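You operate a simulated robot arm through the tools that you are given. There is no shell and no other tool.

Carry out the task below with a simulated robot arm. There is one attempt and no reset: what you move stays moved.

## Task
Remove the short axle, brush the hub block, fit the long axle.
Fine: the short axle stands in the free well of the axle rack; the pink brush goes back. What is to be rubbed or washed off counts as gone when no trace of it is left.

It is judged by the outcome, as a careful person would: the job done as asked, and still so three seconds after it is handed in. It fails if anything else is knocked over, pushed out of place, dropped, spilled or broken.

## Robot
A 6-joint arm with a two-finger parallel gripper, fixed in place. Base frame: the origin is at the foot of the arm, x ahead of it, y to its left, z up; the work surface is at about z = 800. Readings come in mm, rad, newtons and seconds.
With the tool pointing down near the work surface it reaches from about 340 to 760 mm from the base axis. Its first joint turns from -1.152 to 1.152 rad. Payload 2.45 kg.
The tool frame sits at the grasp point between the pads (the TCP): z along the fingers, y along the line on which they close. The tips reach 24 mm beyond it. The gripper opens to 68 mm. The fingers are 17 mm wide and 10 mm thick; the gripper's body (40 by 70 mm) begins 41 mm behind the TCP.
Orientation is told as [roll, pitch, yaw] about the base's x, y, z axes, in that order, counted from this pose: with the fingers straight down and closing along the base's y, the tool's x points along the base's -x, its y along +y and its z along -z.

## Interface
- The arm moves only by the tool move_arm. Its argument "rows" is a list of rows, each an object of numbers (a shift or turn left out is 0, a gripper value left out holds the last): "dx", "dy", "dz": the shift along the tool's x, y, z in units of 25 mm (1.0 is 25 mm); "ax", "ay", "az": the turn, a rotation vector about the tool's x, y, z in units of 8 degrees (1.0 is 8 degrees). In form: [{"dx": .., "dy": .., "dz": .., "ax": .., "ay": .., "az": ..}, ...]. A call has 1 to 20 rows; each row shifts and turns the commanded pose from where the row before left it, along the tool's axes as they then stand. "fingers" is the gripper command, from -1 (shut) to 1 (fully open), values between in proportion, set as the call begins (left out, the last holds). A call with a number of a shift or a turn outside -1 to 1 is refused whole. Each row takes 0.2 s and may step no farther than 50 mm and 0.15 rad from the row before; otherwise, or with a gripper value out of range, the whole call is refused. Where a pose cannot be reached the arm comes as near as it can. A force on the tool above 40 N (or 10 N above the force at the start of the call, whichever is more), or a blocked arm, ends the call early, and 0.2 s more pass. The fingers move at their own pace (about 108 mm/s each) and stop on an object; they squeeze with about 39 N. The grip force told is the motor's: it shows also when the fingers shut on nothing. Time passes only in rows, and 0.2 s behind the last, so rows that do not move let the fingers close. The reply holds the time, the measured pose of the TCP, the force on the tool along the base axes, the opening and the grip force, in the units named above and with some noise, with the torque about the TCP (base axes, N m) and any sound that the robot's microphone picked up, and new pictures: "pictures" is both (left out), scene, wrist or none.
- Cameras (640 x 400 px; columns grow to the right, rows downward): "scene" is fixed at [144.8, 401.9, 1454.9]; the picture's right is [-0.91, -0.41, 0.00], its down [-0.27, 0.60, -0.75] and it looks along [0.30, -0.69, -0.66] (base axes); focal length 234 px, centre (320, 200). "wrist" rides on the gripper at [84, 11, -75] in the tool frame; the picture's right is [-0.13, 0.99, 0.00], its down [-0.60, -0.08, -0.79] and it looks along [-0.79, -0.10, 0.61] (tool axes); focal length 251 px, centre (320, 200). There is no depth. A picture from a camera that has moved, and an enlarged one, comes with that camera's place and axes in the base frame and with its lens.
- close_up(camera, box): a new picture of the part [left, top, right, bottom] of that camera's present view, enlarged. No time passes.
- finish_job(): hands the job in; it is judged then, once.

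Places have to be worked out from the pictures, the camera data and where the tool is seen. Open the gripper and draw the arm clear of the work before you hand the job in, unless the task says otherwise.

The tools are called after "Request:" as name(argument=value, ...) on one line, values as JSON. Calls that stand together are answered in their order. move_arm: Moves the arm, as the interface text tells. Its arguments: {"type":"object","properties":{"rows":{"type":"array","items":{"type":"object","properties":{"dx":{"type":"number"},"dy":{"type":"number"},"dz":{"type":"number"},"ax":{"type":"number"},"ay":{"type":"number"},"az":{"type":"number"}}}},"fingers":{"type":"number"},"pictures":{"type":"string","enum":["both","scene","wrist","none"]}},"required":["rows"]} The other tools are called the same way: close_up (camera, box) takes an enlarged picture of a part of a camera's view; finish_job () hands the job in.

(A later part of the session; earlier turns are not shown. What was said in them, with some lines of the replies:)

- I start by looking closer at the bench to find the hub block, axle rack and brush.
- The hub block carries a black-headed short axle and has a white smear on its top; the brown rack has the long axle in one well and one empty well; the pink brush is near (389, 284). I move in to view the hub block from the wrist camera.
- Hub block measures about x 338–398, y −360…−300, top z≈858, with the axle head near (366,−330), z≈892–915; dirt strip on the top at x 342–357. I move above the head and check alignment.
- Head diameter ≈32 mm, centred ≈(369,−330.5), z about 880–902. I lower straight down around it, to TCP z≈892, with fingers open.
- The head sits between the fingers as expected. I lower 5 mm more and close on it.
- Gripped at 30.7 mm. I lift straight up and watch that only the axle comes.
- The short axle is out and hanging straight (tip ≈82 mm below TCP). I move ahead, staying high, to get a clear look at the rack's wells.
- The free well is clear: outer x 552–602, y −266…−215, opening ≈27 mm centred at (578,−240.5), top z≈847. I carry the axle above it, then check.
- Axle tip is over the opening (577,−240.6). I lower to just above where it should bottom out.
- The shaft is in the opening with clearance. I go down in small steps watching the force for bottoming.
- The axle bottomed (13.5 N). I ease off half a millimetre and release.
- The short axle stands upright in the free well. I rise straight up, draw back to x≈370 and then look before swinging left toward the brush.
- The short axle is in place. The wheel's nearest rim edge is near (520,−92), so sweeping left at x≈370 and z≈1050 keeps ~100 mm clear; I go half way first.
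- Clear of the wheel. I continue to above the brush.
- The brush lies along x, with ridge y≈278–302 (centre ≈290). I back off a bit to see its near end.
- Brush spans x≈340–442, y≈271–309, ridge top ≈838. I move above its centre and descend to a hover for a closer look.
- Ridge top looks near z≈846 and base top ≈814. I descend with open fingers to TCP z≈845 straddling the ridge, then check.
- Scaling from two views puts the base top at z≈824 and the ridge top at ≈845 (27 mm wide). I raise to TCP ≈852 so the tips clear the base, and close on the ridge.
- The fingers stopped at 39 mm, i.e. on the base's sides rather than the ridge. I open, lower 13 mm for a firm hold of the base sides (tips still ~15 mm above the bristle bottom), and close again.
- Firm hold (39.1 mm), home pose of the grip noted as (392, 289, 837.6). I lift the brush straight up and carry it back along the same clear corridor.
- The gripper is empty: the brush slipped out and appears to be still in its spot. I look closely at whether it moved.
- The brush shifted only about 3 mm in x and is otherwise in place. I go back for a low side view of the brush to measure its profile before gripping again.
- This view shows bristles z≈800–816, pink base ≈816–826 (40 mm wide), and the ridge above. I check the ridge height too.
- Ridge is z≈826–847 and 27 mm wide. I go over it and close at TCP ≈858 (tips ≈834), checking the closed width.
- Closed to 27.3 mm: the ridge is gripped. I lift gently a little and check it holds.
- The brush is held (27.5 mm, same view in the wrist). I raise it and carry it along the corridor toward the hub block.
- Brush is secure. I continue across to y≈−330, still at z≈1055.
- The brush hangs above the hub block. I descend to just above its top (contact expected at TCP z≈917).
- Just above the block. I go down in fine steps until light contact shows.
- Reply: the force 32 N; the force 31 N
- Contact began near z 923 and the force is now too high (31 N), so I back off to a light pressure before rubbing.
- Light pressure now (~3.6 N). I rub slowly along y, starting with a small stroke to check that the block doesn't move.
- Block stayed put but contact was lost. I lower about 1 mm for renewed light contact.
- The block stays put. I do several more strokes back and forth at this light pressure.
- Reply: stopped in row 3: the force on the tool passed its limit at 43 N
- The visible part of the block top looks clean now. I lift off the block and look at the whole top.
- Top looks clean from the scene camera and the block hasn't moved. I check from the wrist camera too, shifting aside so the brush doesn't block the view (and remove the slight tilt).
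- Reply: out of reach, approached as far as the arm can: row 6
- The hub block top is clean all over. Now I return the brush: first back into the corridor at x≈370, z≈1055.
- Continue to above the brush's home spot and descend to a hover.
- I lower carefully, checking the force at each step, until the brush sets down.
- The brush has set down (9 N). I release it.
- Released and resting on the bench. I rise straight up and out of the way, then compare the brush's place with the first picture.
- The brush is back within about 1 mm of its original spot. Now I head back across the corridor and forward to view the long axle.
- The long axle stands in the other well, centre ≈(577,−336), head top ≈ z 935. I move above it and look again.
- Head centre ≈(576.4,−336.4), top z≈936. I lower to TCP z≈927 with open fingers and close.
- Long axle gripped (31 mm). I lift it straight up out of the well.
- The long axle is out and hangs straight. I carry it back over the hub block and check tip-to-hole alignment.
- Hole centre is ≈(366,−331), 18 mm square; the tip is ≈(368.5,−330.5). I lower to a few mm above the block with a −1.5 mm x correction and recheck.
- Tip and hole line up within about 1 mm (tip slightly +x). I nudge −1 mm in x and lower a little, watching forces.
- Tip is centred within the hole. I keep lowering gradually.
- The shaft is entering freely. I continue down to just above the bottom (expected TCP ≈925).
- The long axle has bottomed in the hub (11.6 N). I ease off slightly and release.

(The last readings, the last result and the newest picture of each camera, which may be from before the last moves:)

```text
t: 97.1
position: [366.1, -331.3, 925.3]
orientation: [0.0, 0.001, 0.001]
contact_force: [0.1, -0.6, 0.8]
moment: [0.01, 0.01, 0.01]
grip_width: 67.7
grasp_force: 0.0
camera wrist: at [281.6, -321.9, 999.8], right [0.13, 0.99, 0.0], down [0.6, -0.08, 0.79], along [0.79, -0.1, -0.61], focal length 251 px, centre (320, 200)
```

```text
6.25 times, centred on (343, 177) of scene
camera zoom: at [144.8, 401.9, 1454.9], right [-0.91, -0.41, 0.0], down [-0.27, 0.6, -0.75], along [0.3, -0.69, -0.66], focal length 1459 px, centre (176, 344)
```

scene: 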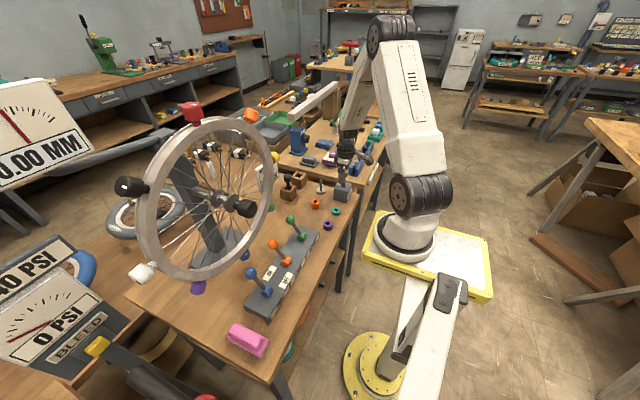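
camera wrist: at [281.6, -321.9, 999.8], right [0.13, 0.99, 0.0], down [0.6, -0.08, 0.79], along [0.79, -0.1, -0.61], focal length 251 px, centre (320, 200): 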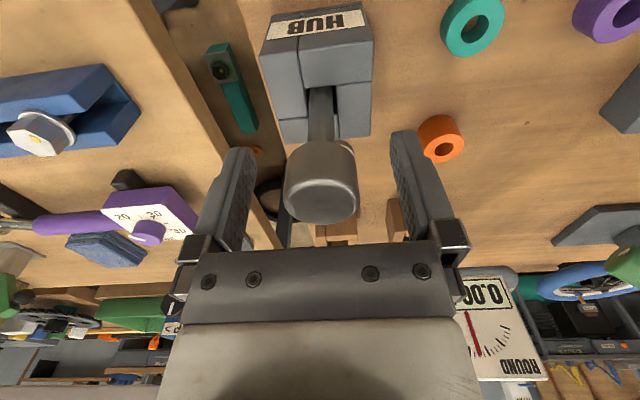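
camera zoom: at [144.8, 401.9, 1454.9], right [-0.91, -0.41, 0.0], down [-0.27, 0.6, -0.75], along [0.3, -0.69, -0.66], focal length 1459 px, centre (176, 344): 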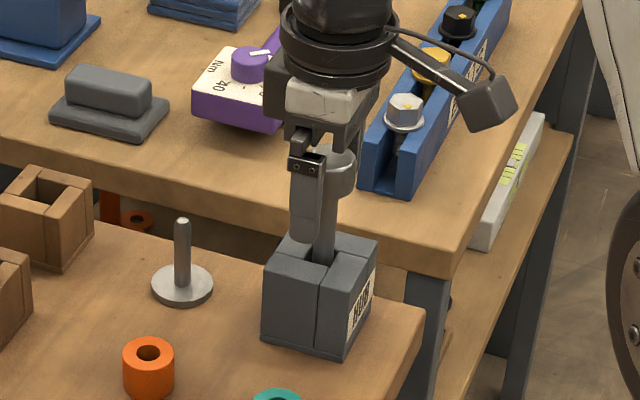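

The long axle stands upright in the hub. I raise the open gripper straight up, clear of everything, and inspect.

Request:
move_arm(rows=[{"dz": -0.5}, {"dz": -0.9}, {"dz": -0.9}, {"dz": -0.9}, {"dz": -0.9}, {"dz": -0.9}, {"dz": -0.9}, {"dz": -0.9}, {"dx": 0.7}, {"dx": 0.7}, {"dy": -0.5}])

Request:
close_up(camera="scene", box=[270, 145, 361, 215])

Request:
close_up(camera="wrist", box=[300, 20, 440, 200])

Request:
close_up(camera="scene", box=[325, 160, 361, 209])

```text
t: 99.5
position: [330.9, -343.0, 1095.6]
orientation: [0.0, 0.0, 0.002]
contact_force: [-0.5, -0.4, -1.0]
moment: [-0.02, 0.0, 0.01]
grip_width: 67.9
grasp_force: 0.0
camera wrist: at [246.4, -334.8, 1169.5], right [0.13, 0.99, 0.0], down [0.6, -0.08, 0.79], along [0.79, -0.1, -0.61], focal length 251 px, centre (320, 200)
```

scene: 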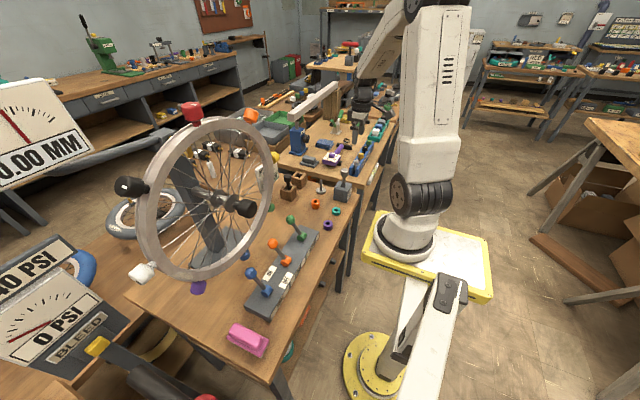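
wrist: 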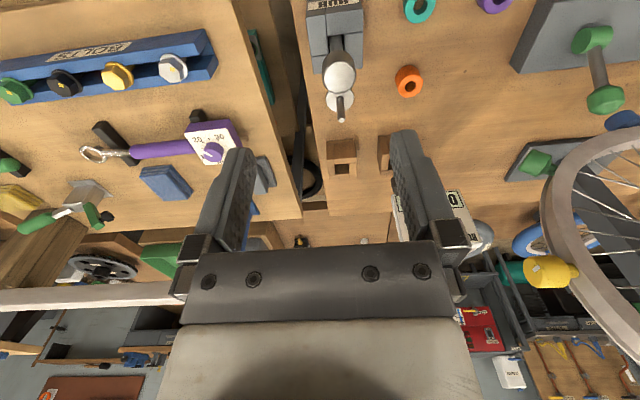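

```text
5.71 times, centred on (316, 180) of scene
camera zoom: at [144.8, 401.9, 1454.9], right [-0.91, -0.41, 0.0], down [-0.27, 0.6, -0.75], along [0.3, -0.69, -0.66], focal length 1334 px, centre (346, 314)
```

zoom: 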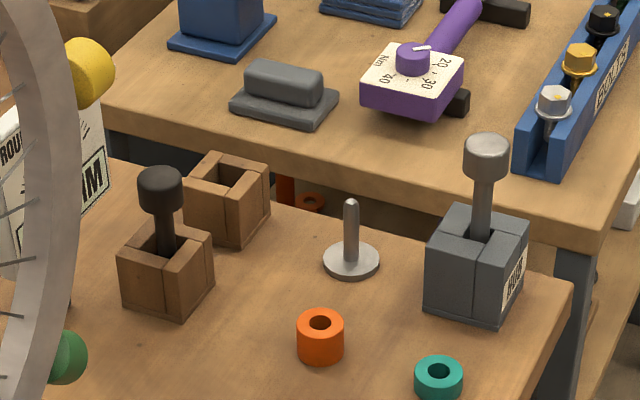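

```text
2.22 times, centred on (370, 110) of wrist
camera zoom: at [246.4, -334.8, 1169.5], right [0.13, 0.99, 0.0], down [0.6, -0.08, 0.79], along [0.79, -0.1, -0.61], focal length 559 px, centre (209, 400)
```

zoom: 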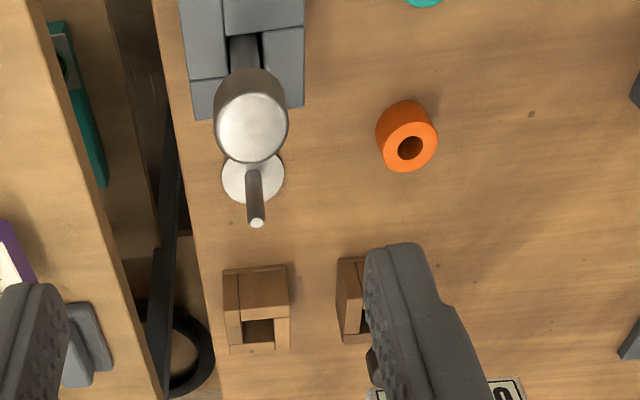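

```text
8.16 times, centred on (343, 184) of scene
camera zoom: at [144.8, 401.9, 1454.9], right [-0.91, -0.41, 0.0], down [-0.27, 0.6, -0.75], along [0.3, -0.69, -0.66], focal length 1906 px, centre (132, 326)
```

zoom: 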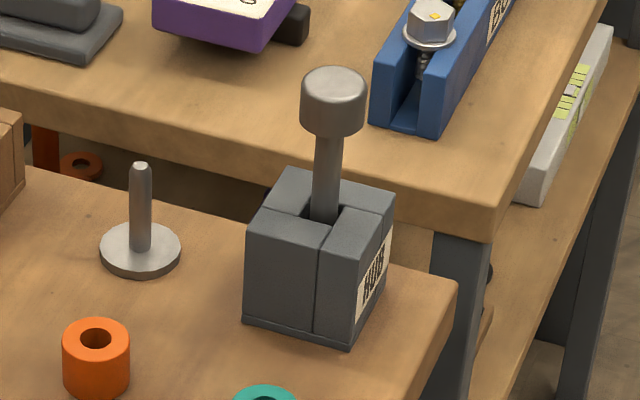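

Everything is in place: the short axle stands in the formerly free well, the hub block is clean with the long axle fitted, the pink brush is back in its spot, and the gripper is open and clear. I hand the job in.

Request:
finish_job()

```text
The job is handed in.
```

I finished the job and handed it in. The result hasn't come back yet.

- **Short axle:** I took it out of the hub block, and it now stands upright in the free well of the axle rack.
- **Hub block:** The white smear on top is brushed off. Close-ups from both cameras showed no trace, and the block didn't visibly move.
- **Pink brush:** It is back within about 1 mm of where it started. My first grip slipped and nudged it about 3 mm on the bench. I took a better grip and set it back when I returned it.
- **Long axle:** It sits at the bottom of the hub block hole, standing upright.

During the brushing, the tool force spiked to 43 N once and stopped that stroke. I saw nothing disturbed by it. At hand-in the gripper was open and raised clear of the work.
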